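You operate a simulated robot arm through the tools that you are given. There is no shell and no other tool. Be economical: measure what you need, move in short steps, check, and stop when the job is done.

The job below is to be done with a simulated robot arm. You get a single attempt, and the scene is never put back.

Task
Set the three blue rivets in the orange strip, hole 2 first, and draw the strip out.
Fine: blue squeezer, holes 2, 3, 4 in turn; leave the blue dial and valve; hole 5 stays empty.

It is judged by the outcome, as a careful person would: the job done as asked, and still so three seconds after it is handed in. It fails if anything else is knocked over, pushed out of place, dropped, spilled or broken.

Robot
A 6-joint arm with a two-finger parallel gripper, fixed in place. Base frame: the origin is at the foot of the arm, x ahead of it, y to its left, z up; the work surface is at about z = 860. Units: mm, degrees, N and s.
With the tool pointing down near the work surface it reaches from about 240 to 640 mm from the base axis. Its first joint turns from -66.0 to 66.0 degrees. Payload 2.7 kg.
Tool frame: the origin (TCP) lies between the finger pads and is the grasp point; the fingertips stand 23 mm ahead of it; z points along the fingers, y is the line along which they close. The gripper opens to 94 mm. The fingers are 38 mm wide and 10 mm thick; the gripper's body (54 by 96 mm) begins 39 mm behind the TCP.
Orientation is that of the tool frame in the base frame, as a unit quaternion [w, x, y, z]. With the fingers straight down and closing along the base's y, the tool's x points along the base's -x, its y along +y and its z along -z.

Tools
- The arm moves only by the tool jog_arm. Its argument "commands" is a list of rows, each a list of 3 entries, a list of its own where there are three numbers: the closure in counts, from 0 (fully open) to 255 (shut), then the shift along the tool's x, y, z in cm, then the turn, a rotation vector about the tool's x, y, z in rad. In form: [[jaw, [x, y, z], [wx, wy, wz]], ...]. A call has 1 to 10 rows; each row is the pose to reach, as a shift and turn from the pose commanded when the call began, along the tool's axes at that moment. Each row takes 0.2 s and may step no farther than 50 mm and 8.6 degrees from the row before; otherwise, or with a gripper value out of range, the whole call is refused. Where a pose cannot be reached the arm comes as near as it can. A force on the tool above 50 N (or 10 N above the force at the start of the call, whichever is more), or a blocked arm, ends the call early, and 0.2 s more pass. Each finger travels about 45 mm/s and halts on what it meets, pressing with about 25 N; the grip force reading is that of the motor and also rises with nothing between the fingers. The clock runs only during rows and for 0.2 s after the last one: add rows that repeat a pose to give the fingers time. The reply holds the time, the measured pose of the TCP, the force on the tool along the base axes, the opening and the grip force, in the units named above and with some noise, with the torque about the TCP (base axes, N m) and any sound that the robot's microphone picked up.
- Cameras (640 x 400 px; columns grow to the right, rows downward): "scene" is fixed at [88.7, -442.5, 1409.9]; the picture's right is [0.62, -0.78, 0.00], its down [-0.40, -0.31, -0.86] and it looks along [0.68, 0.54, -0.51] (base axes); focal length 214 px, centre (320, 200). "wrist" rides on the gripper at [86, 16, -75] in the tool frame; the picture's right is [-0.18, 0.98, 0.00], its down [-0.58, -0.11, -0.81] and it looks along [-0.79, -0.15, 0.59] (tool axes); focal length 243 px, centre (320, 200). There is no depth. A picture from a camera that has moved, and an enlarged one, comes with that camera's place and axes in the base frame and with its lens.
- get_image(camera): a new picture of that camera. No time passes.
- enlarge(camera, box): a new picture of the part [left, top, right, bottom] of that camera's present view, enlarged. No time passes.
- close_job(): hands the job in; it is judged then, once.

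Work in short steps. Places have to be worked out from the pictures, the camera data and where the tool is seen: move nearer, look again, correct. Check each grasp and each placing, and mend what went wrong. You have 120 turns and 64 pictures in all, those below and enlarged ones among them. Open the gripper and draw the arm clear of the work before you hand the job in, unless the task says otherwise; then end with one line.

The tools are called after "Call:" as a command line: name --argument value ..., lists and objects as JSON in quotes. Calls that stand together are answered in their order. jog_arm: Moves the arm, as the interface text tells. Its arguments: {"type":"object","properties":{"commands":{"type":"array"}},"required":["commands"]} The other tools are called the same way: get_image (camera) takes a picture; enlarge (camera, box) takes an enlarged picture of a part of a camera's view; close_job () hands the job in.

At the start:

```text
time: 0.0
ee_pos: [290.7, 39.3, 1328.0]
tcp_rot: [0.0, 0.001, 1.0, -0.001]
ft_force: [0.8, 0.0, -0.1]
torque: [0.01, -0.01, 0.0]
opening: 94.4
grip_force: 0.1
```

scene: 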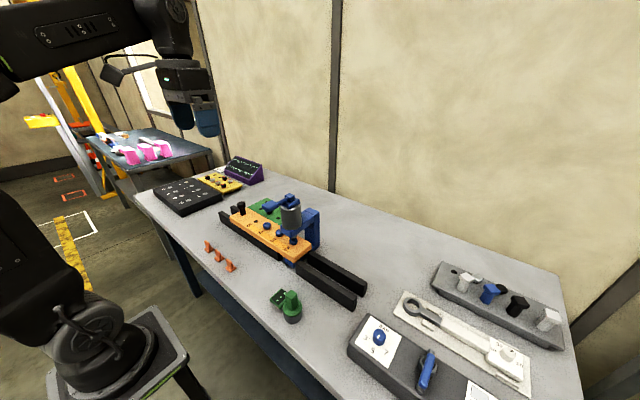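
wrist: 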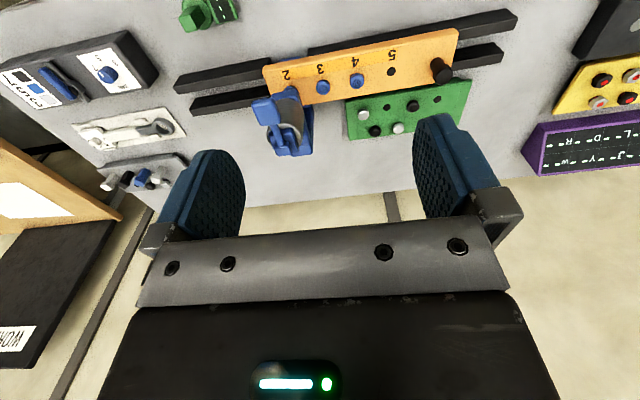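

The pictures show an orange strip on rails with a blue squeezer near hole 2, plus several controls. I'll look closer before moving.

Call:
enlarge --camera "scene" --box '[200, 170, 380, 310]'

Call:
enlarge --camera "scene" --box '[340, 250, 580, 400]'

Call:
enlarge --camera "wrist" --box '[160, 0, 520, 180]'

Call:
enlarge --camera "wrist" --box '[0, 20, 200, 200]'

```text
2.86 times, centred on (290, 240) of scene
camera zoom: at [88.7, -442.5, 1409.9], right [0.62, -0.78, 0.0], down [-0.4, -0.31, -0.86], along [0.68, 0.54, -0.51], focal length 613 px, centre (406, 86)
```

zoom: 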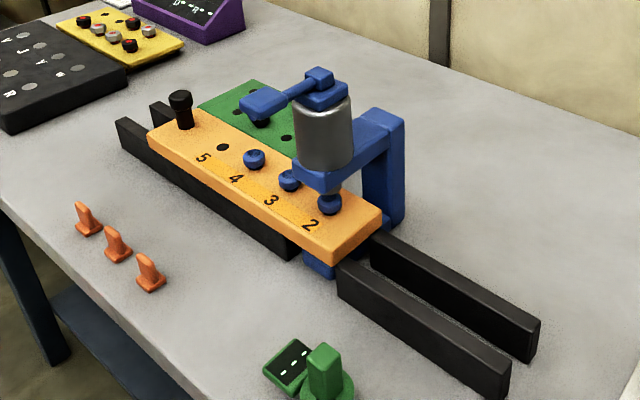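

```text
2.67 times, centred on (460, 325) of scene
camera zoom: at [88.7, -442.5, 1409.9], right [0.62, -0.78, 0.0], down [-0.4, -0.31, -0.86], along [0.68, 0.54, -0.51], focal length 572 px, centre (-53, -133)
```

zoom: 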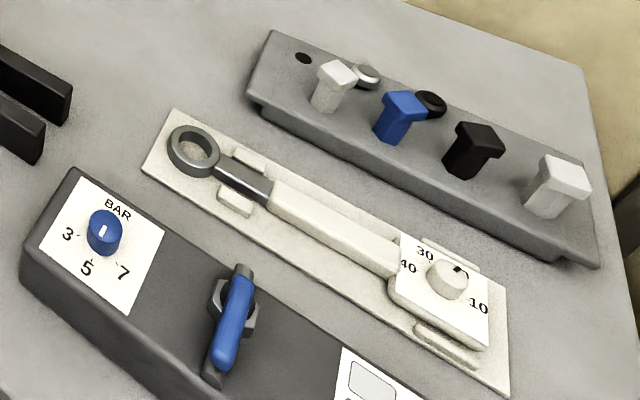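

```text
1.78 times, centred on (340, 90) of wrist
camera zoom: at [204.7, 55.1, 1401.1], right [0.18, 0.98, 0.0], down [0.58, -0.11, 0.81], along [0.79, -0.15, -0.59], focal length 431 px, centre (284, 396)
```

zoom: 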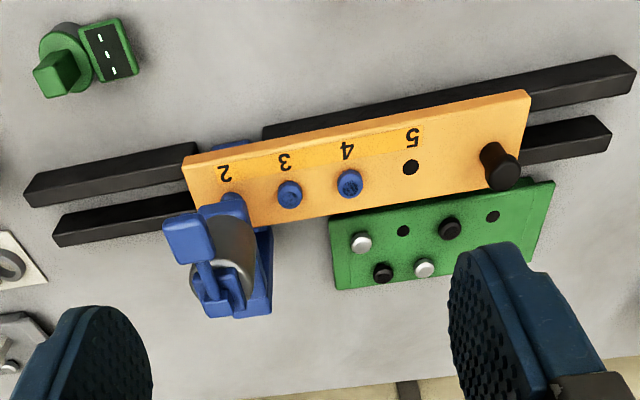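

```text
2.22 times, centred on (100, 110) of wrist
camera zoom: at [204.7, 55.1, 1401.1], right [0.18, 0.98, 0.0], down [0.58, -0.11, 0.81], along [0.79, -0.15, -0.59], focal length 539 px, centre (809, 400)
```

zoom: 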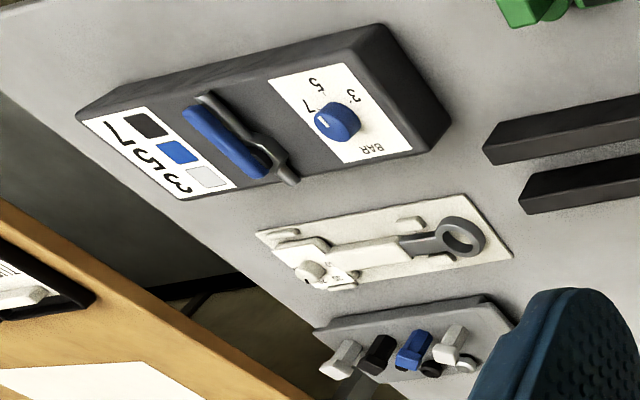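

Triangulating from both views puts the strip top near z≈940 and hole 5 near (447,144). The holes run along y with hole 2 under the squeezer. I'll go lower for a nearer look.

Call:
jog_arm --commands '[[0, [0, -1.5, 4.5], [0, 0, 0]], [0, [0, -3, 9], [0, 0, 0]], [0, [0, -4.5, 13.5], [0, 0, 0]], [0, [0, -6, 17], [0, 0, 0]], [0, [0, -6, 17], [0, 0, 0]]]'

Call:
get_image --camera "wrist"

Call:
enlarge --camera "scene" --box '[250, 185, 340, 265]'

```text
time: 1.2
ee_pos: [290.5, -24.4, 1157.4]
tcp_rot: [0.001, 0.0, 1.0, -0.001]
ft_force: [0.6, 0.1, 0.1]
torque: [0.0, 0.0, 0.03]
opening: 94.0
grip_force: 0.0
```

```text
57 pictures are left
camera wrist: at [204.2, -7.7, 1231.0], right [0.18, 0.98, 0.0], down [0.58, -0.11, 0.81], along [0.79, -0.15, -0.59], focal length 243 px, centre (320, 200)
```

wrist: 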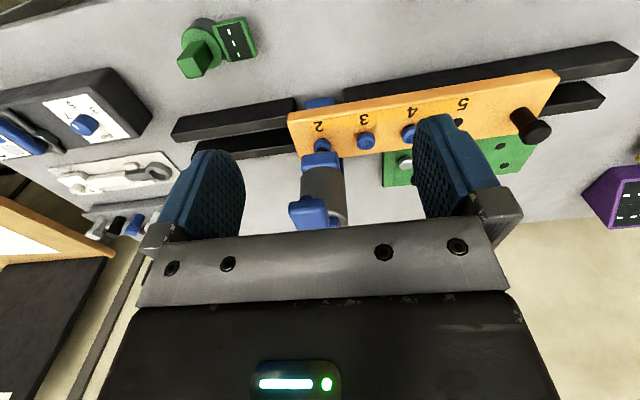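

```text
5.00 times, centred on (295, 225) of scene
camera zoom: at [88.7, -442.5, 1409.9], right [0.62, -0.78, 0.0], down [-0.4, -0.31, -0.86], along [0.68, 0.54, -0.51], focal length 1072 px, centre (445, 75)
```

zoom: 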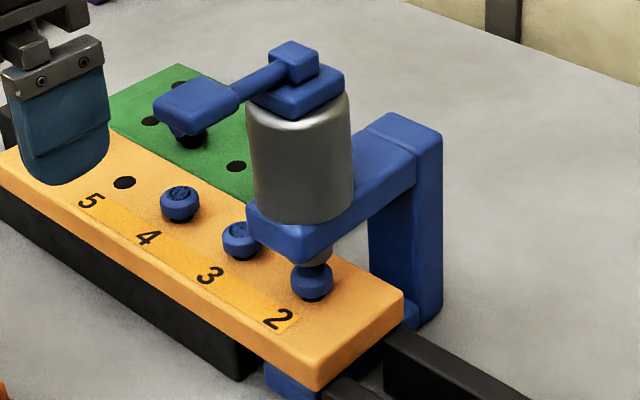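

The squeezer lever pad works out at about (374,-48,1116), pivoting near (450,-48,1110), so it points toward the robot. I'll enlarge the views to see how it works.

Call:
enlarge --camera "wrist" --box '[240, 80, 420, 240]'

Call:
enlarge --camera "scene" --box '[260, 188, 310, 220]'

```text
2.50 times, centred on (330, 160) of wrist
camera zoom: at [204.2, -7.7, 1231.0], right [0.18, 0.98, 0.0], down [0.58, -0.11, 0.81], along [0.79, -0.15, -0.59], focal length 606 px, centre (295, 300)
```

zoom: 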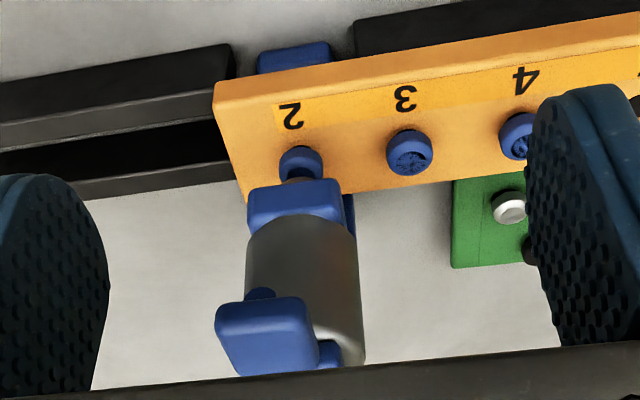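

```text
12.50 times, centred on (285, 204) of scene
camera zoom: at [88.7, -442.5, 1409.9], right [0.62, -0.78, 0.0], down [-0.4, -0.31, -0.86], along [0.68, 0.54, -0.51], focal length 2681 px, centre (758, 150)
```

zoom: 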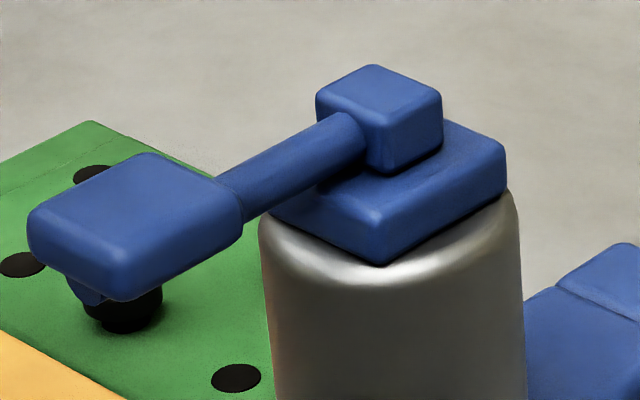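

The lever is a palm lever with a pad on the end, which looks pushed down to set a rivet. I'll shut the gripper, rise, and place it above the pad.

Call:
jog_arm --commands '[[255, [0, 0, -3], [0, 0, 0]], [255, [-2, -0.6, -3], [0, 0, 0]], [255, [-4.5, -1.2, -3], [0, 0, 0]], [255, [-7, -2, -3], [0, 0, 0]], [255, [-8.2, -2.4, -3], [0, 0, 0]], [255, [-8.2, -2.4, -3], [0, 0, 0]], [255, [-8.2, -2.4, -3], [0, 0, 0]]]'

Call:
enlarge --camera "scene" --box '[240, 150, 340, 230]'

Call:
get_image --camera "wrist"

```text
time: 2.8
ee_pos: [372.6, -44.3, 1185.3]
tcp_rot: [0.0, 0.0, 1.0, 0.0]
ft_force: [-0.4, -0.3, 0.4]
torque: [-0.02, 0.02, 0.0]
opening: 0.1
grip_force: 24.7
```

```text
5.00 times, centred on (290, 190) of scene
camera zoom: at [88.7, -442.5, 1409.9], right [0.62, -0.78, 0.0], down [-0.4, -0.31, -0.86], along [0.68, 0.54, -0.51], focal length 1072 px, centre (470, 250)
```

zoom: 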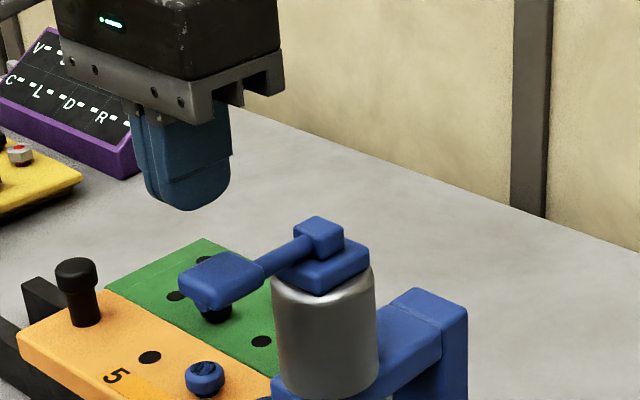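

```text
52 pictures are left
camera wrist: at [286.6, -28.9, 1260.2], right [0.18, 0.98, 0.0], down [0.58, -0.11, 0.81], along [0.79, -0.15, -0.59], focal length 243 px, centre (320, 200)
```

wrist: 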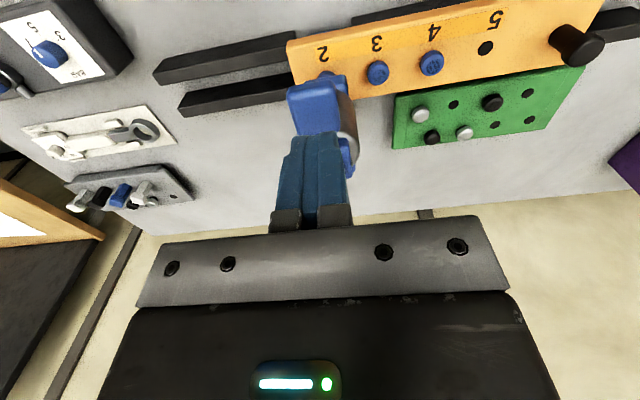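

The tip is directly above the pad, whose top I put at about z=1123 and centre at about (375,-49). I'll descend slowly until contact.

Call:
jog_arm --commands '[[255, [0, -0.5, 1.5], [0, 0, 0]], [255, [0, -0.5, 3.0], [0, 0, 0]], [255, [0, -0.5, 3.6], [0, 0, 0]], [255, [0, -0.5, 4.2], [0, 0, 0]], [255, [0, -0.5, 4.8], [0, 0, 0]]]'

Call:
enlarge --camera "scene" --box '[240, 170, 340, 250]'

```text
time: 4.0
ee_pos: [373.7, -51.9, 1139.6]
tcp_rot: [0.001, -0.001, 1.0, -0.001]
ft_force: [-3.3, 0.4, 5.4]
torque: [0.0, -0.02, 0.01]
opening: 0.0
grip_force: 24.6
```

```text
5.00 times, centred on (290, 210) of scene
camera zoom: at [88.5, -442.5, 1409.9], right [0.62, -0.78, 0.0], down [-0.4, -0.31, -0.86], along [0.68, 0.54, -0.51], focal length 1072 px, centre (470, 150)
```

zoom: 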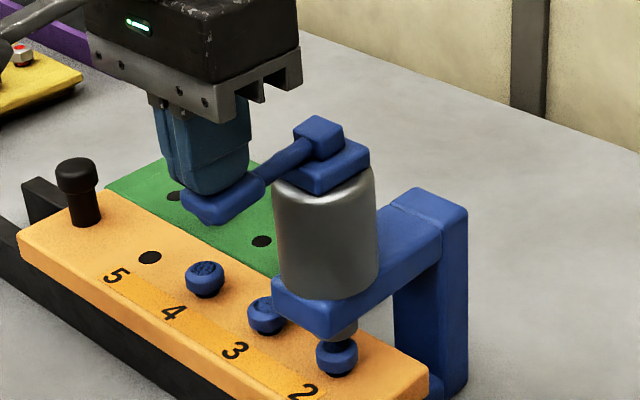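

The lever is swinging down under about 5 N, so pressing is right. I'll press further.

Call:
jog_arm --commands '[[255, [0, 0.2, 0.6], [0, 0, 0]], [255, [0, 0.2, 1.2], [0, 0, 0]], [255, [0, 0.2, 1.8], [0, 0, 0]], [255, [0, 0.2, 2.4], [0, 0, 0]]]'

Call:
enlarge --camera "scene" --box '[240, 170, 340, 250]'

```text
time: 5.0
ee_pos: [374.3, -47.7, 1126.7]
tcp_rot: [0.008, 0.0, 1.0, -0.001]
ft_force: [-11.0, 1.8, 13.8]
torque: [0.08, -0.04, 0.04]
opening: 0.0
grip_force: 24.7
stopped in row 4: the force on the tool passed its limit at 57 N (the readings are from after the stop); the commanded pose is now the measured one
```

```text
5.00 times, centred on (290, 210) of scene
camera zoom: at [88.2, -442.4, 1410.0], right [0.62, -0.78, 0.0], down [-0.4, -0.31, -0.86], along [0.68, 0.54, -0.51], focal length 1072 px, centre (470, 150)
```

zoom: 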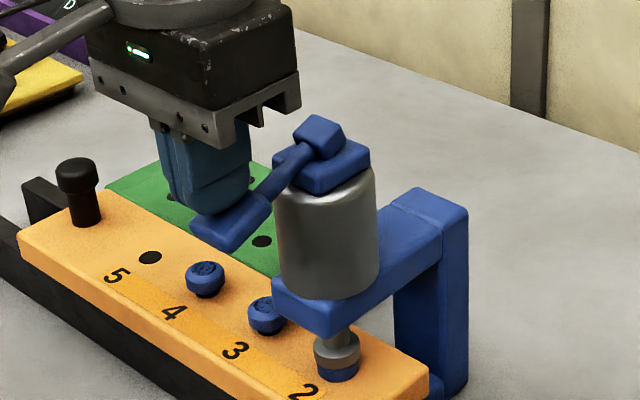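

The ram is down on the rivet and the force rose to a stop, though there was no click. I'll press gently a little more and hold to make sure it's at the end of travel.

Call:
jog_arm --commands '[[255, [0, 0, 0.2], [0, 0, 0]], [255, [0, 0, 0.4], [0, 0, 0]], [255, [0, 0, 0.5], [0, 0, 0]], [255, [0, 0, 0.5], [0, 0, 0]], [255, [0, 0, 0.5], [0, 0, 0]], [255, [0, 0, 0.5], [0, 0, 0]], [255, [0, 0, 0.5], [0, 0, 0]]]'

Call:
enlarge --camera "scene" --box '[270, 205, 320, 245]'

```text
time: 5.6
ee_pos: [374.7, -47.2, 1125.7]
tcp_rot: [0.012, 0.0, 1.0, 0.0]
ft_force: [-12.4, 3.0, 13.9]
torque: [0.09, -0.03, 0.01]
opening: 0.0
grip_force: 25.3
stopped in row 3: the force on the tool passed its limit at 53 N (the readings are from after the stop); the commanded pose is now the measured one
```

```text
10.00 times, centred on (295, 225) of scene
camera zoom: at [88.2, -442.4, 1410.0], right [0.62, -0.78, 0.0], down [-0.4, -0.31, -0.86], along [0.68, 0.54, -0.51], focal length 2145 px, centre (570, -50)
```

zoom: 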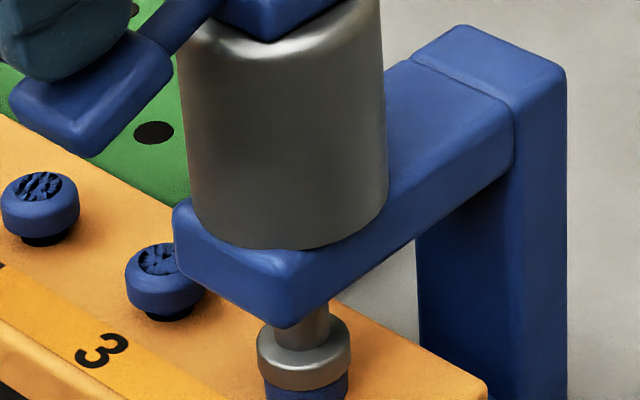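

It's at the hard stop. I'll lift off so the lever and ram return, then inspect rivet 2.

Call:
jog_arm --commands '[[255, [0, 0, -1.5], [0, 0, 0]], [255, [0, 0, -3], [0, 0, 0]], [255, [0, 0, -5], [0, 0, 0]], [255, [0, 0, -5], [0, 0, 0]]]'

Call:
enlarge --camera "scene" --box '[260, 205, 320, 253]'

```text
time: 6.6
ee_pos: [374.9, -45.5, 1173.6]
tcp_rot: [0.011, 0.0, 1.0, -0.001]
ft_force: [0.4, -0.5, 0.4]
torque: [0.04, -0.03, 0.03]
opening: 0.2
grip_force: 25.1
```

```text
8.33 times, centred on (290, 229) of scene
camera zoom: at [88.7, -442.5, 1409.9], right [0.62, -0.78, 0.0], down [-0.4, -0.31, -0.86], along [0.68, 0.54, -0.51], focal length 1787 px, centre (570, -42)
```

zoom: 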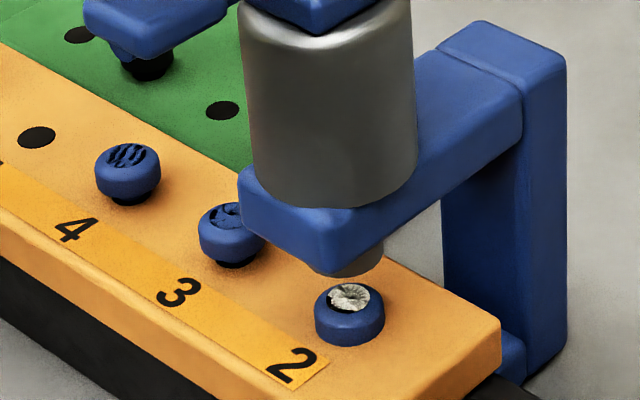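

Rivet 2 is set: seated on the strip, with a bright formed core. The strip must now shift one pitch, about 64 mm, toward -y using the black knob, which I put at about (452,228,970). I'll open the gripper and go above it.

Call:
jog_arm --commands '[[255, [0, 3, -1], [0, 0.02, 0]], [200, [-1, 7, -1], [0, 0.022, 0]], [120, [-2.5, 11.5, -1], [0, 0.022, 0]], [60, [-4, 16, -1], [0, 0.022, 0]], [60, [-5.5, 20.5, -1], [0, 0.022, 0]], [60, [-6.6, 24.5, 1.5], [0, 0.022, 0]], [60, [-6.6, 24.5, 5.5], [0, 0.022, 0]], [60, [-6.6, 24.5, 9], [0, 0.022, 0]], [60, [-6.6, 24.5, 9], [0, 0.022, 0]]]'

Call:
get_image --camera "wrist"

Call:
enlarge --camera "scene" --box '[200, 165, 300, 245]'

```text
time: 8.6
ee_pos: [442.8, 196.1, 1087.9]
tcp_rot: [0.0, -0.001, 1.0, 0.0]
ft_force: [0.9, 0.3, 0.1]
torque: [0.03, -0.01, -0.01]
opening: 71.9
grip_force: 0.2
```

```text
47 pictures are left
camera wrist: at [356.7, 212.3, 1162.0], right [0.18, 0.98, 0.0], down [0.58, -0.11, 0.81], along [0.79, -0.15, -0.59], focal length 243 px, centre (320, 200)
```

wrist: 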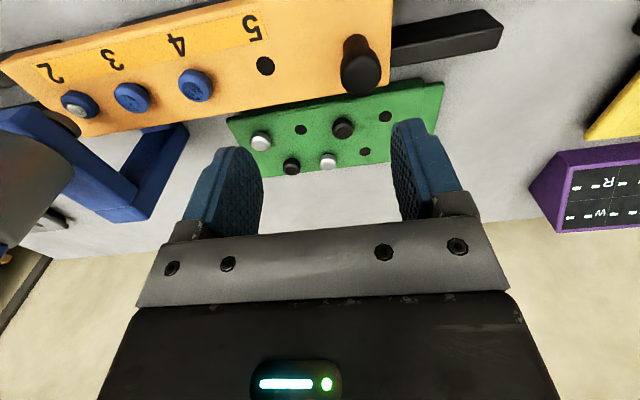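

```text
5.00 times, centred on (250, 205) of scene
camera zoom: at [88.7, -442.5, 1409.9], right [0.62, -0.78, 0.0], down [-0.4, -0.31, -0.86], along [0.68, 0.54, -0.51], focal length 1072 px, centre (670, 175)
```

zoom: 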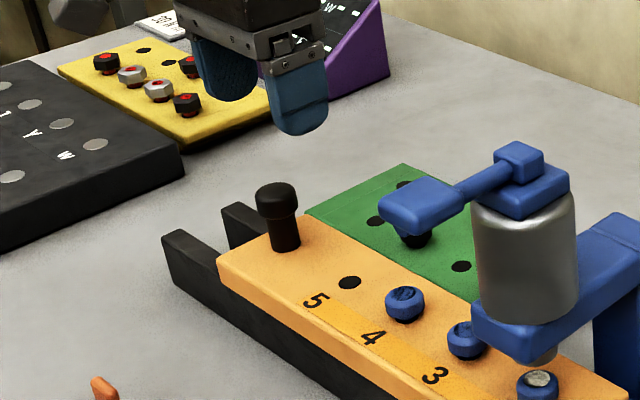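

The knob top is at about (449,222,986), standing on the strip. I'll go down around it to TCP z≈974, then close.

Call:
jog_arm --commands '[[60, [-0.5, 2.6, 1], [0, 0, 0]], [60, [-0.5, 2.6, 5], [0, 0, 0]], [60, [-0.5, 2.6, 9], [0, 0, 0]], [60, [-0.5, 2.6, 11.4], [0, 0, 0]], [60, [-0.5, 2.6, 11.4], [0, 0, 0]]]'

Call:
enlarge --camera "scene" --box '[200, 165, 300, 245]'

Call:
get_image --camera "wrist"

```text
time: 9.8
ee_pos: [446.3, 225.8, 972.2]
tcp_rot: [0.0, 0.0, 1.0, -0.001]
ft_force: [-0.2, -0.7, -0.2]
torque: [0.01, 0.0, -0.01]
opening: 71.7
grip_force: 0.0
```

```text
5.00 times, centred on (250, 205) of scene
camera zoom: at [88.7, -442.5, 1409.9], right [0.62, -0.78, 0.0], down [-0.4, -0.31, -0.86], along [0.68, 0.54, -0.51], focal length 1072 px, centre (670, 175)
```

zoom: 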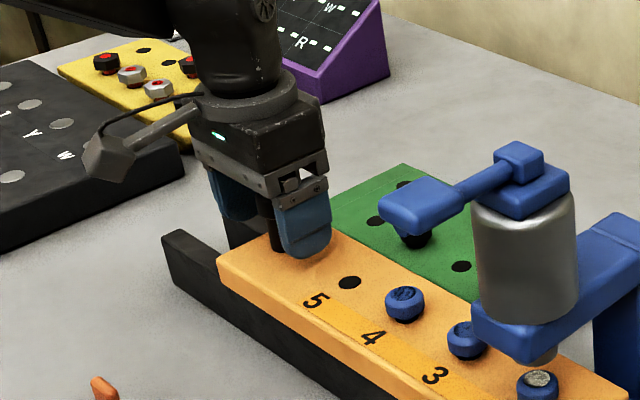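

```text
44 pictures are left
camera wrist: at [359.7, 242.6, 1046.1], right [0.18, 0.98, 0.0], down [0.58, -0.11, 0.81], along [0.79, -0.15, -0.59], focal length 243 px, centre (320, 200)
```

wrist: 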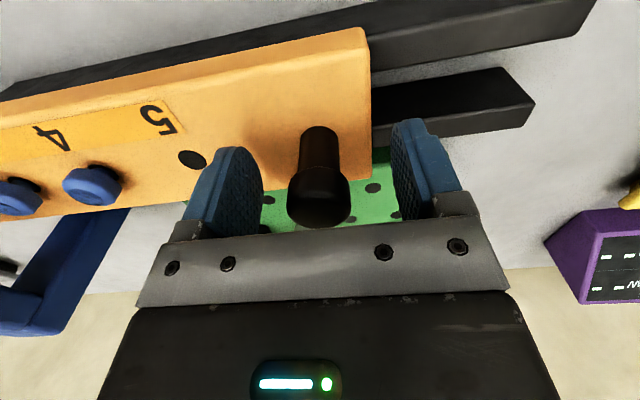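

The knob is between the fingers. I'll centre slightly and close.

Call:
jog_arm --commands '[[60, [0, -0.25, 0], [0, 0, 0]], [140, [0, -0.25, 0], [0, 0, 0]], [220, [0, -0.25, 0], [0, 0, 0]], [255, [0, -0.25, 0], [0, 0, 0]], [255, [0, -0.25, 0], [0, 0, 0]], [255, [0, -0.25, 0], [0, 0, 0]]]'

Call:
enlarge --camera "scene" --box '[210, 175, 330, 271]'

```text
time: 11.2
ee_pos: [446.7, 222.6, 971.6]
tcp_rot: [0.001, -0.001, 1.0, 0.0]
ft_force: [0.0, 7.8, -4.0]
torque: [0.22, -0.55, 0.09]
opening: 29.3
grip_force: 45.5
```

```text
4.17 times, centred on (270, 223) of scene
camera zoom: at [88.8, -442.3, 1410.0], right [0.62, -0.78, 0.0], down [-0.4, -0.31, -0.86], along [0.68, 0.54, -0.51], focal length 894 px, centre (528, 104)
```

zoom: 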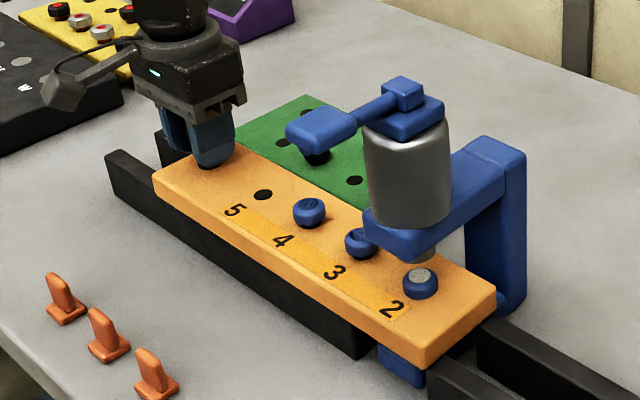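

The knob is held (29 mm across). I'll slide the strip toward -y in 10 mm steps and watch the force.

Call:
jog_arm --commands '[[255, [0, -0.5, 0], [0, 0, 0]], [255, [0, -1.5, 0], [0, 0, 0]], [255, [0, -2.5, 0], [0, 0, 0]], [255, [0, -3.5, 0], [0, 0, 0]], [255, [0, -4.5, 0], [0, 0, 0]], [255, [0, -5.5, 0], [0, 0, 0]], [255, [0, -5.8, 0], [0, 0, 0]], [255, [0, -5.8, 0], [0, 0, 0]]]'

Call:
enlarge --camera "scene" --box '[210, 175, 330, 271]'

```text
time: 13.0
ee_pos: [446.0, 162.2, 971.9]
tcp_rot: [0.002, 0.0, 1.0, 0.0]
ft_force: [-15.0, -2.7, 36.5]
torque: [-0.11, 0.19, 0.09]
opening: 29.3
grip_force: 44.9
```

```text
4.17 times, centred on (270, 223) of scene
camera zoom: at [87.8, -442.8, 1409.9], right [0.62, -0.78, 0.0], down [-0.4, -0.31, -0.86], along [0.68, 0.54, -0.51], focal length 894 px, centre (528, 104)
```

zoom: 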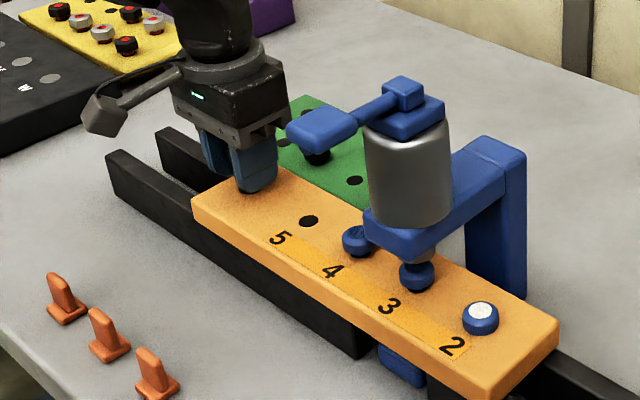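

The strip slid about 60 mm and rivet 3 is almost under the ram. I'll zoom in to check the alignment.

Call:
enlarge --camera "scene" --box '[280, 225, 310, 249]'

```text
16.00 times, centred on (295, 237) of scene
camera zoom: at [87.8, -442.8, 1409.9], right [0.62, -0.78, 0.0], down [-0.4, -0.31, -0.86], along [0.68, 0.54, -0.51], focal length 3432 px, centre (720, -392)
```

zoom: 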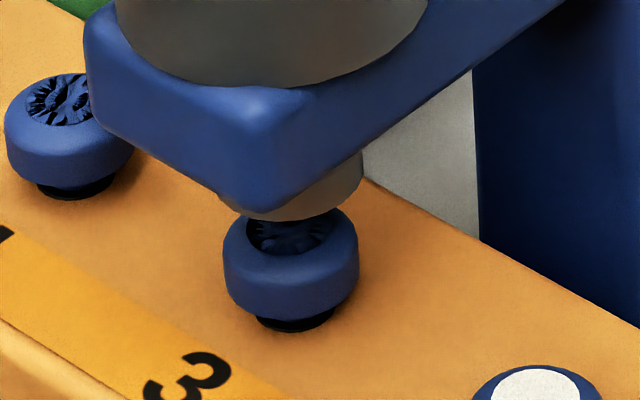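

Rivet 3 is centred under the ram to within about 1 mm, which fits a 60 mm pitch. I'll release the knob, lift clear, and check that nothing shifted.

Call:
jog_arm --commands '[[200, [0, 0, -0.05], [0, 0, 0]], [100, [0, 0, -0.1], [0, 0, 0]], [60, [0, 0, -0.1], [0, 0, 0]], [60, [0, 0, -0.1], [0, 0, 0]], [60, [0, 0, -0.1], [0, 0, 0]], [60, [0, 0, -4], [0, 0, 0]], [60, [0, 0, -8], [0, 0, 0]], [60, [0, 0, -12], [0, 0, 0]], [60, [0, 0, -16.5], [0, 0, 0]], [60, [0, 0, -21], [0, 0, 0]]]'

Call:
enlarge --camera "scene" --box '[280, 225, 310, 249]'

```text
time: 15.2
ee_pos: [448.1, 161.7, 1183.1]
tcp_rot: [0.001, -0.001, 1.0, -0.001]
ft_force: [-0.4, -0.4, 0.9]
torque: [-0.03, 0.03, 0.02]
opening: 71.8
grip_force: 0.1
```

```text
16.00 times, centred on (295, 237) of scene
camera zoom: at [88.7, -442.5, 1409.9], right [0.62, -0.78, 0.0], down [-0.4, -0.31, -0.86], along [0.68, 0.54, -0.51], focal length 3432 px, centre (720, -392)
```

zoom: 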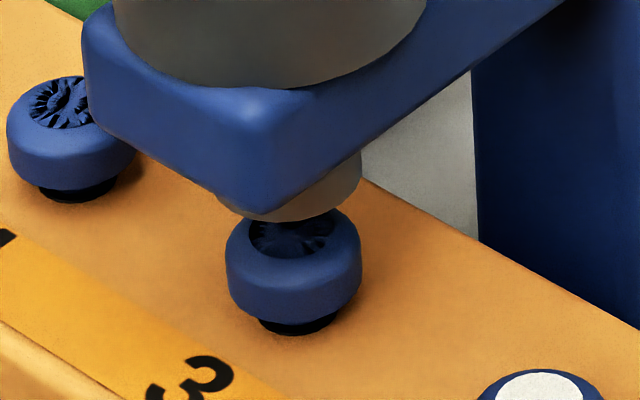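

The position matches where rivet 2 first stood to within half a millimetre. I'll go back above the lever pad with the gripper shut.

Call:
jog_arm --commands '[[255, [1.5, -4, 0], [0, 0, 0]], [255, [3, -8.5, 0], [0, 0, 0]], [255, [5, -13, 0], [0, 0, 0]], [255, [6.5, -17, 0], [0, 0, 0]], [255, [7.4, -21, 0], [0, 0, 0]], [255, [7.4, -21, 0], [0, 0, 0]], [255, [7.4, -21, 2], [0, 0, 0]]]'

Call:
jog_arm --commands '[[255, [0, 0, 1], [0, 0, 0]], [255, [0, 0, 1.8], [0, 0, 0]], [255, [0, 0, 2.5], [0, 0, 0]], [255, [0, 0, 3.2], [0, 0, 0]], [255, [0, 0, 3.9], [0, 0, 0]], [255, [0, 0, 4.4], [0, 0, 0]], [255, [0, 0, 4.8], [0, 0, 0]]]'

Call:
enlarge --camera "scene" --box '[240, 170, 340, 250]'

```text
time: 16.8
ee_pos: [375.5, -48.7, 1162.6]
tcp_rot: [0.0, 0.0, 1.0, -0.001]
ft_force: [0.5, -0.2, -0.1]
torque: [-0.02, 0.0, 0.01]
opening: 0.0
grip_force: 24.7
```

```text
time: 18.3
ee_pos: [373.6, -47.7, 1125.1]
tcp_rot: [0.008, 0.0, 1.0, -0.003]
ft_force: [-11.5, 1.4, 13.9]
torque: [0.03, -0.04, 0.07]
opening: 0.2
grip_force: 24.7
stopped in row 7: the force on the tool passed its limit at 55 N (the readings are from after the stop); the commanded pose is now the measured one
```

```text
5.00 times, centred on (290, 210) of scene
camera zoom: at [88.2, -442.4, 1409.9], right [0.62, -0.78, 0.0], down [-0.4, -0.31, -0.86], along [0.68, 0.54, -0.51], focal length 1072 px, centre (470, 150)
```

zoom: 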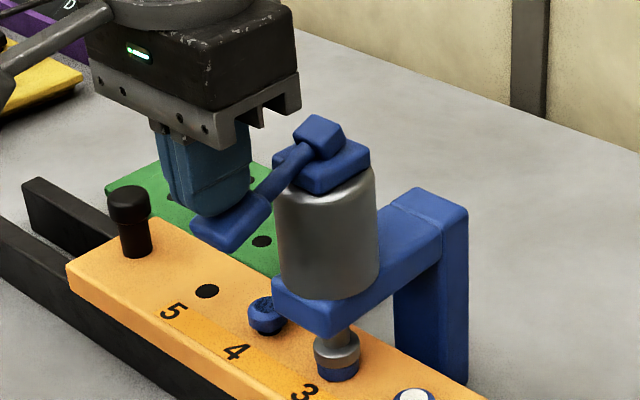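

Same stop height and force as for rivet 2. I'll press a second time as before, then lift and inspect.

Call:
jog_arm --commands '[[255, [0, 0, 0.2], [0, 0, 0]], [255, [0, 0, 0.4], [0, 0, 0]], [255, [0, 0, 0.4], [0, 0, 0]], [255, [0, 0, 0.4], [0, 0, 0]]]'

Call:
jog_arm --commands '[[255, [0, 0, -1.5], [0, 0, 0]], [255, [0, 0, -3], [0, 0, 0]], [255, [0, 0, -5.5], [0, 0, 0]], [255, [0, 0, -5.5], [0, 0, 0]]]'

Call:
enlarge --camera "scene" --box '[270, 205, 330, 253]'

```text
time: 19.3
ee_pos: [372.9, -49.4, 1123.9]
tcp_rot: [0.012, 0.0, 1.0, -0.003]
ft_force: [-18.8, -0.6, 45.6]
torque: [0.01, -0.45, -0.09]
opening: 0.0
grip_force: 25.5
```

```text
time: 20.3
ee_pos: [374.9, -49.0, 1174.7]
tcp_rot: [0.007, 0.0, 1.0, -0.002]
ft_force: [-0.3, -0.7, 0.8]
torque: [0.01, 0.0, 0.01]
opening: 0.1
grip_force: 25.4
```

```text
8.33 times, centred on (300, 229) of scene
camera zoom: at [88.7, -442.5, 1409.9], right [0.62, -0.78, 0.0], down [-0.4, -0.31, -0.86], along [0.68, 0.54, -0.51], focal length 1787 px, centre (487, -42)
```

zoom: 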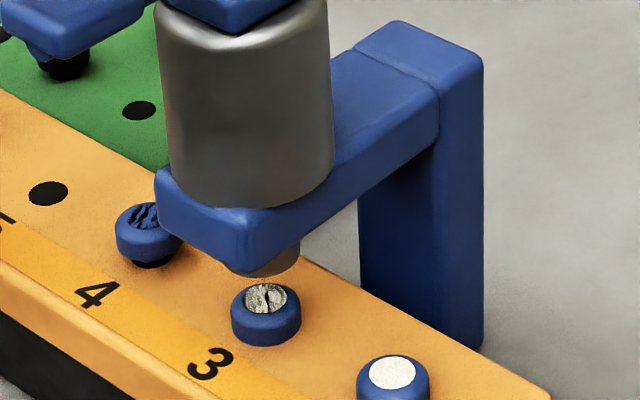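

Rivet 3 is set. Next I go back to the knob, now at about (447,162), open above it and descend.

Call:
jog_arm --commands '[[255, [0, 3, -1], [0, 0.014, 0]], [200, [-1, 7, -1], [0, 0.014, 0]], [120, [-2.5, 11.5, -1], [0, 0.014, 0]], [60, [-4.5, 16, -1], [0, 0.014, 0]], [60, [-7.2, 20, -1], [0, 0.014, 0]], [60, [-7.2, 21.1, 2], [0, 0.014, 0]], [60, [-7.2, 21.1, 6.5], [0, 0.014, 0]], [60, [-7.2, 21.1, 11], [0, 0.014, 0]], [60, [-7.2, 21.1, 11], [0, 0.014, 0]]]'

Call:
get_image --camera "wrist"

```text
time: 22.3
ee_pos: [445.5, 163.6, 1067.9]
tcp_rot: [0.0, 0.0, 1.0, -0.002]
ft_force: [0.1, 0.5, 0.1]
torque: [0.02, 0.0, 0.02]
opening: 71.7
grip_force: 0.2
```

```text
37 pictures are left
camera wrist: at [359.3, 179.6, 1140.9], right [0.18, 0.98, 0.0], down [0.58, -0.11, 0.81], along [0.79, -0.15, -0.59], focal length 243 px, centre (320, 200)
```

wrist: 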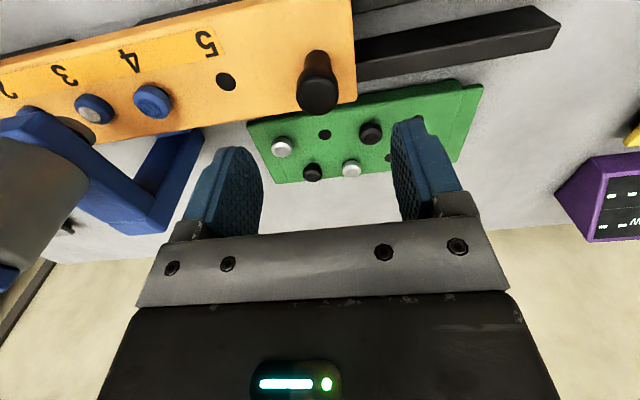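

The gripper is aligned over the knob. I'll descend and close.

Call:
jog_arm --commands '[[60, [-0.1, -0.15, 4], [0, 0, 0]], [60, [-0.1, -0.15, 8], [0, 0, 0]], [60, [-0.1, -0.15, 9.4], [0, 0, 0]], [60, [-0.1, -0.15, 9.4], [0, 0, 0]]]'

Call:
jog_arm --commands '[[140, [0, 0, 0], [0, 0, 0]], [220, [0, 0, 0], [0, 0, 0]], [255, [0, 0, 0], [0, 0, 0]], [255, [0, 0, 0], [0, 0, 0]], [255, [0, 0, 0], [0, 0, 0]]]'

```text
time: 23.3
ee_pos: [446.6, 161.7, 970.4]
tcp_rot: [0.0, 0.001, 1.0, -0.001]
ft_force: [0.7, 0.0, 0.2]
torque: [0.0, -0.02, -0.01]
opening: 72.0
grip_force: 0.0
```

```text
time: 24.5
ee_pos: [446.4, 160.2, 971.0]
tcp_rot: [0.0, 0.0, 1.0, -0.002]
ft_force: [-0.6, -3.3, 0.6]
torque: [-0.04, 0.05, -0.03]
opening: 29.4
grip_force: 45.0
```

Gripped again at y≈160. I'll slide about 60 mm more toward -y.

Call:
jog_arm --commands '[[255, [0, -0.5, 0], [0, 0, 0]], [255, [0, -1.5, 0], [0, 0, 0]], [255, [0, -2.5, 0], [0, 0, 0]], [255, [0, -3.5, 0], [0, 0, 0]], [255, [0, -4.5, 0], [0, 0, 0]], [255, [0, -5.5, 0], [0, 0, 0]], [255, [0, -5.9, 0], [0, 0, 0]], [255, [0, -5.9, 0], [0, 0, 0]]]'

Call:
enlarge --camera "scene" --box '[280, 225, 310, 249]'

```text
time: 26.3
ee_pos: [447.6, 99.4, 970.0]
tcp_rot: [-0.003, 0.0, 1.0, -0.003]
ft_force: [-6.0, -3.0, -21.6]
torque: [-0.01, 0.32, -0.01]
opening: 29.3
grip_force: 44.8
```

```text
16.00 times, centred on (295, 237) of scene
camera zoom: at [88.9, -442.5, 1409.9], right [0.62, -0.78, 0.0], down [-0.4, -0.31, -0.86], along [0.68, 0.54, -0.51], focal length 3432 px, centre (720, -392)
```

zoom: 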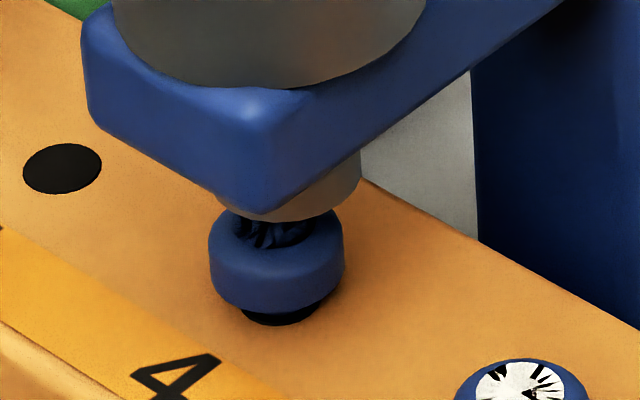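

Rivet 4 is about 17 px short of the target column, roughly 5 mm. I'll nudge further by that.

Call:
jog_arm --commands '[[255, [0, -0.25, 0], [0, 0, 0]], [255, [0, -0.5, 0], [0, 0, 0]], [255, [0, -0.5, 0], [0, 0, 0]]]'

Call:
enlarge --camera "scene" --box '[280, 225, 310, 249]'

```text
time: 27.1
ee_pos: [447.1, 96.3, 971.0]
tcp_rot: [-0.002, -0.001, 1.0, -0.003]
ft_force: [-13.3, -1.3, -20.2]
torque: [0.04, 0.06, 0.01]
opening: 29.3
grip_force: 45.1
```

```text
16.00 times, centred on (295, 237) of scene
camera zoom: at [88.7, -442.5, 1409.9], right [0.62, -0.78, 0.0], down [-0.4, -0.31, -0.86], along [0.68, 0.54, -0.51], focal length 3432 px, centre (720, -392)
```

zoom: 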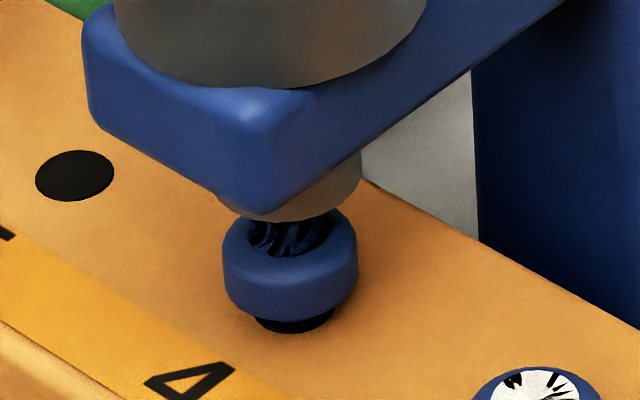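

Rivet 4 is now within about 1 mm. I'll release, lift, and check it again.

Call:
jog_arm --commands '[[200, [0, -0.05, 0], [0, 0, 0]], [100, [0, -0.05, 0], [0, 0, 0]], [60, [0, -0.05, 0], [0, 0, 0]], [60, [0, -0.05, 0], [0, 0, 0]], [60, [0, -0.05, 0], [0, 0, 0]], [60, [0, 0, -4], [0, 0, 0]], [60, [0, 0, -8], [0, 0, 0]], [60, [0, 0, -12], [0, 0, 0]], [60, [0, 0, -16.5], [0, 0, 0]], [60, [0, 0, -21], [0, 0, 0]]]'

Call:
enlarge --camera "scene" --box '[280, 225, 310, 249]'

```text
time: 29.3
ee_pos: [448.1, 96.7, 1183.5]
tcp_rot: [-0.001, 0.0, 1.0, -0.002]
ft_force: [0.2, -0.5, 0.2]
torque: [-0.01, 0.02, 0.0]
opening: 72.0
grip_force: 0.1
```

```text
16.00 times, centred on (295, 237) of scene
camera zoom: at [88.7, -442.5, 1409.9], right [0.62, -0.78, 0.0], down [-0.4, -0.31, -0.86], along [0.68, 0.54, -0.51], focal length 3432 px, centre (720, -392)
```

zoom: 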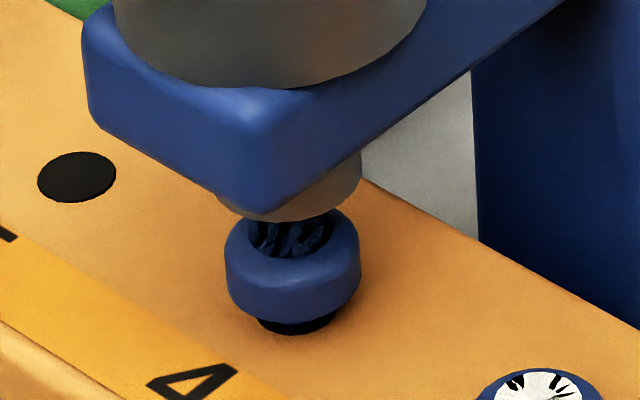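

Rivet 4 sits in the same place as the others did. I'll move to the lever pad and press.

Call:
jog_arm --commands '[[255, [1.5, -3, 0], [0, 0, 0]], [255, [3.5, -6, 0], [0, 0, 0]], [255, [5.5, -9, 0], [0, 0, 0]], [255, [6.5, -12, 0], [0, 0, 0]], [255, [7.4, -14.5, 0], [0, 0, 0]], [255, [7.4, -14.5, 0], [0, 0, 0]], [255, [7.4, -14.5, 2], [0, 0, 0]]]'

Call:
jog_arm --commands '[[255, [0, 0, 1], [0, 0, 0]], [255, [0, 0, 1.8], [0, 0, 0]], [255, [0, 0, 2.5], [0, 0, 0]], [255, [0, 0, 3.2], [0, 0, 0]], [255, [0, 0, 3.9], [0, 0, 0]], [255, [0, 0, 4.4], [0, 0, 0]], [255, [0, 0, 4.8], [0, 0, 0]]]'

Call:
jog_arm --commands '[[255, [0, 0, 0.2], [0, 0, 0]], [255, [0, 0, 0.4], [0, 0, 0]], [255, [0, 0, 0.4], [0, 0, 0]], [255, [0, 0, 0.4], [0, 0, 0]]]'

Call:
jog_arm --commands '[[255, [0, 0, -1.5], [0, 0, 0]], [255, [0, 0, -3], [0, 0, 0]], [255, [0, 0, -5.5], [0, 0, 0]], [255, [0, 0, -5.5], [0, 0, 0]]]'

Call:
enlarge --camera "scene" --box '[270, 205, 345, 265]'

```text
time: 30.9
ee_pos: [373.4, -47.7, 1161.9]
tcp_rot: [0.001, -0.001, 1.0, -0.001]
ft_force: [0.3, -0.8, -0.7]
torque: [0.02, 0.02, -0.01]
opening: 0.2
grip_force: 25.5
```

```text
time: 32.3
ee_pos: [375.1, -47.0, 1125.0]
tcp_rot: [0.008, 0.0, 1.0, -0.003]
ft_force: [-10.5, 2.1, 12.7]
torque: [0.06, 0.01, 0.03]
opening: 0.1
grip_force: 24.7
stopped in row 7: the force on the tool passed its limit at 56 N (the readings are from after the stop); the commanded pose is now the measured one
```

```text
time: 32.9
ee_pos: [374.8, -48.0, 1126.2]
tcp_rot: [0.01, 0.0, 1.0, -0.003]
ft_force: [-11.3, 2.3, 14.3]
torque: [0.04, -0.02, 0.06]
opening: 0.0
grip_force: 24.9
stopped in row 3: the force on the tool passed its limit at 53 N (the readings are from after the stop); the commanded pose is now the measured one
```

```text
time: 33.9
ee_pos: [375.0, -48.1, 1179.3]
tcp_rot: [0.01, 0.0, 1.0, -0.003]
ft_force: [0.5, -0.7, 0.0]
torque: [-0.01, -0.04, 0.0]
opening: 0.0
grip_force: 24.8
```

```text
6.67 times, centred on (308, 235) of scene
camera zoom: at [88.7, -442.5, 1409.9], right [0.62, -0.78, 0.0], down [-0.4, -0.31, -0.86], along [0.68, 0.54, -0.51], focal length 1430 px, centre (403, -33)
```

zoom: 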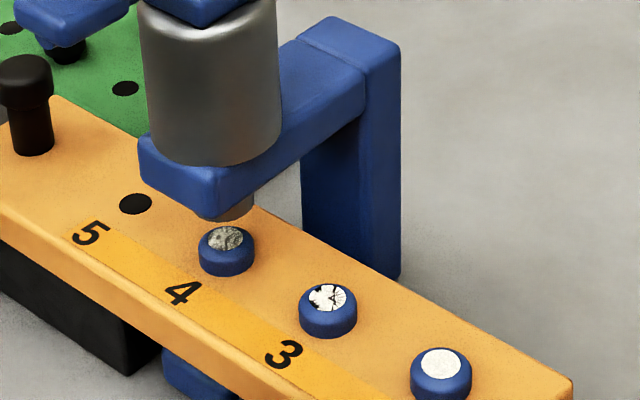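

All three rivets are seated, but their cores look different. I'll look closer before moving on.

Call:
enlarge --camera "scene" --box '[284, 233, 334, 265]'

```text
12.50 times, centred on (309, 249) of scene
camera zoom: at [88.7, -442.5, 1409.9], right [0.62, -0.78, 0.0], down [-0.4, -0.31, -0.86], along [0.68, 0.54, -0.51], focal length 2681 px, centre (458, -412)
```

zoom: 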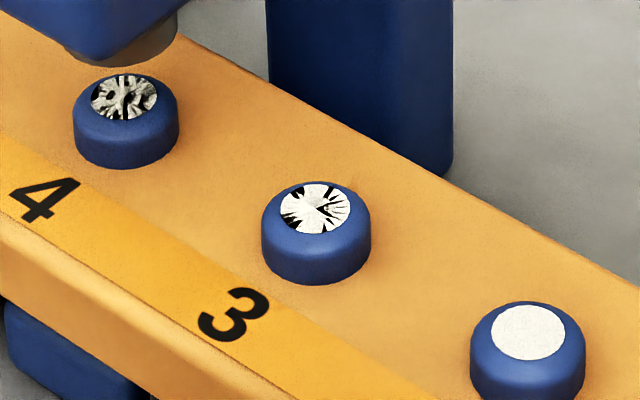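

The speckle on the cores changes with the lighting and pose, so it's just rendering; all three are seated and formed. Now I'll take the knob at about (447,96) to draw the strip out toward +y.

Call:
jog_arm --commands '[[255, [0, 2.5, -0.5], [0, 0.02, 0]], [200, [-1.5, 5.5, -0.5], [0, 0.02, 0]], [120, [-4, 8.5, -0.5], [0, 0.02, 0]], [60, [-6, 12, -0.5], [0, 0.02, 0]], [60, [-7.2, 14.4, -0.5], [0, 0.02, 0]], [60, [-7.2, 14.4, 3], [0, 0.02, 0]], [60, [-7.2, 14.4, 7.5], [0, 0.02, 0]], [60, [-7.2, 14.4, 11], [0, 0.02, 0]], [60, [-7.2, 14.4, 11], [0, 0.02, 0]]]'

Call:
get_image --camera "wrist"

```text
time: 35.9
ee_pos: [448.9, 96.5, 1071.1]
tcp_rot: [0.001, 0.001, 1.0, -0.003]
ft_force: [0.1, -0.7, 0.5]
torque: [0.01, -0.01, 0.01]
opening: 72.0
grip_force: 0.1
```

```text
31 pictures are left
camera wrist: at [363.2, 112.1, 1144.7], right [0.18, 0.98, -0.01], down [0.58, -0.1, 0.81], along [0.79, -0.15, -0.59], focal length 243 px, centre (320, 200)
```

wrist: 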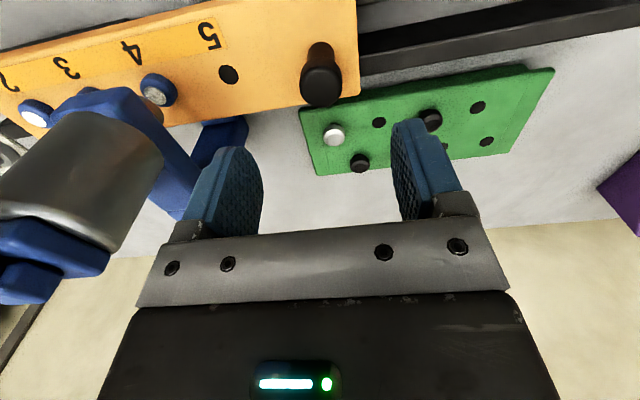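

Alignment is the same as last time, so I'll descend and close.

Call:
jog_arm --commands '[[60, [0.1, 0, 4], [0, 0, 0]], [60, [0.1, 0, 8], [0, 0, 0]], [60, [0.1, 0, 9.7], [0, 0, 0]], [60, [0.1, 0, 9.7], [0, 0, 0]]]'

Call:
jog_arm --commands '[[140, [0, 0, 0], [0, 0, 0]], [220, [0, 0, 0], [0, 0, 0]], [255, [0, 0, 0], [0, 0, 0]], [255, [0, 0, 0], [0, 0, 0]], [255, [0, 0, 0], [0, 0, 0]]]'

Call:
jog_arm --commands '[[255, [0, 1, 0], [0, 0, 0]], [255, [0, 2, 0], [0, 0, 0]], [255, [0, 3, 0], [0, 0, 0]], [255, [0, 4, 0], [0, 0, 0]], [255, [0, 5.2, 0], [0, 0, 0]], [255, [0, 6.4, 0], [0, 0, 0]], [255, [0, 7.6, 0], [0, 0, 0]], [255, [0, 8.8, 0], [0, 0, 0]], [255, [0, 10, 0], [0, 0, 0]]]'

Call:
enlarge --camera "scene" --box '[190, 165, 350, 293]'

```text
time: 36.9
ee_pos: [447.5, 95.9, 974.8]
tcp_rot: [0.0, 0.0, 1.0, -0.002]
ft_force: [-0.2, -0.1, -0.4]
torque: [-0.02, 0.01, 0.0]
opening: 71.9
grip_force: 0.1
```

```text
time: 38.1
ee_pos: [446.3, 94.2, 975.0]
tcp_rot: [-0.001, 0.001, 1.0, -0.002]
ft_force: [0.6, -0.6, -0.6]
torque: [0.01, -0.03, -0.01]
opening: 29.6
grip_force: 44.5
```

```text
time: 40.1
ee_pos: [446.9, 196.0, 973.8]
tcp_rot: [-0.001, 0.0, 1.0, -0.003]
ft_force: [-23.4, -1.8, 16.9]
torque: [0.1, -0.75, -0.02]
opening: 29.5
grip_force: 45.1
```

```text
3.12 times, centred on (270, 229) of scene
camera zoom: at [87.8, -442.7, 1409.9], right [0.62, -0.78, 0.0], down [-0.4, -0.31, -0.86], along [0.68, 0.54, -0.51], focal length 670 px, centre (476, 109)
```

zoom: 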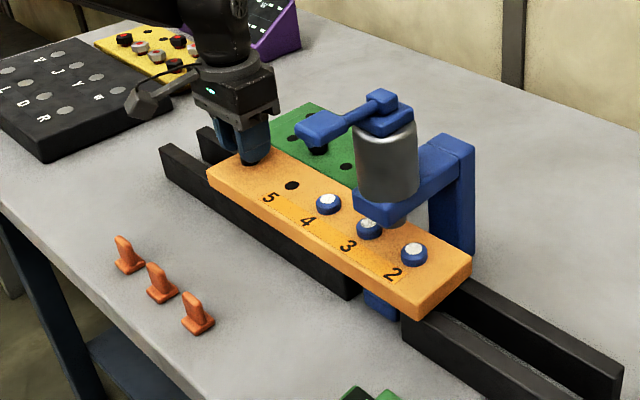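

The strip draws freely toward +y, with a slight sideways load, so I'll ease x by a millimetre and go on another 70 mm.

Call:
jog_arm --commands '[[255, [0.1, 1, -0.05], [0, 0, 0]], [255, [0.1, 2, -0.05], [0, 0, 0]], [255, [0.1, 3, -0.05], [0, 0, 0]], [255, [0.1, 4, -0.05], [0, 0, 0]], [255, [0.1, 5, -0.05], [0, 0, 0]], [255, [0.1, 6, -0.05], [0, 0, 0]], [255, [0.1, 7, -0.05], [0, 0, 0]], [255, [0.1, 8, -0.05], [0, 0, 0]]]'

Call:
enlarge --camera "scene" --box '[190, 165, 350, 293]'

```text
time: 41.9
ee_pos: [447.9, 275.2, 973.4]
tcp_rot: [0.003, 0.0, 1.0, -0.002]
ft_force: [-0.8, -3.0, 23.1]
torque: [0.11, 0.39, -0.08]
opening: 29.2
grip_force: 44.6
```

```text
3.12 times, centred on (270, 229) of scene
camera zoom: at [88.3, -442.8, 1409.8], right [0.62, -0.78, 0.0], down [-0.4, -0.31, -0.86], along [0.68, 0.54, -0.51], focal length 670 px, centre (476, 109)
```

zoom: 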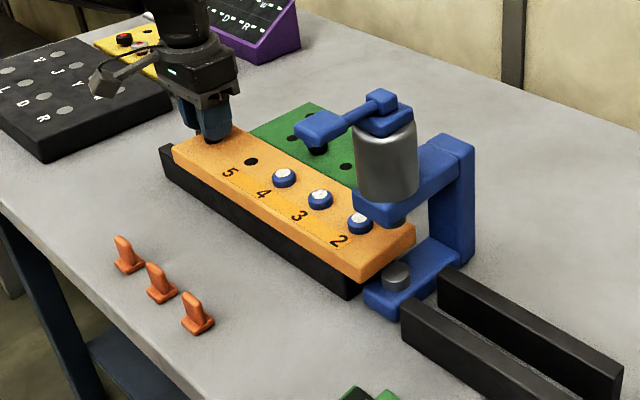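

The strip has cleared the anvil, but its end is still close to the head. I'll draw it 45 mm further for clear separation; it stays well supported on the rails.

Call:
jog_arm --commands '[[255, [0, 1, -0.05], [0, 0, 0]], [255, [0, 2, -0.05], [0, 0, 0]], [255, [0, 3, -0.05], [0, 0, 0]], [255, [0, 4, -0.05], [0, 0, 0]], [255, [0, 4.5, -0.05], [0, 0, 0]], [255, [0, 4.5, -0.05], [0, 0, 0]]]'

Call:
enlarge --camera "scene" --box '[190, 165, 350, 293]'

```text
time: 43.3
ee_pos: [448.4, 320.9, 974.0]
tcp_rot: [0.0, 0.001, 1.0, -0.002]
ft_force: [-2.6, 2.8, 21.7]
torque: [-0.01, 0.24, 0.03]
opening: 29.2
grip_force: 45.0
```

```text
3.12 times, centred on (270, 229) of scene
camera zoom: at [88.3, -442.7, 1409.9], right [0.62, -0.78, 0.0], down [-0.4, -0.31, -0.86], along [0.68, 0.54, -0.51], focal length 670 px, centre (476, 109)
```

zoom: 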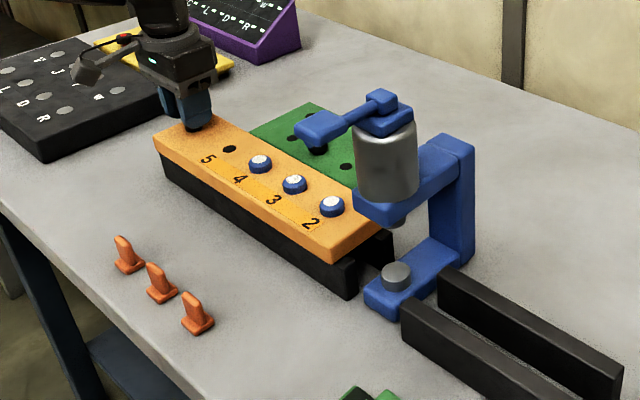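

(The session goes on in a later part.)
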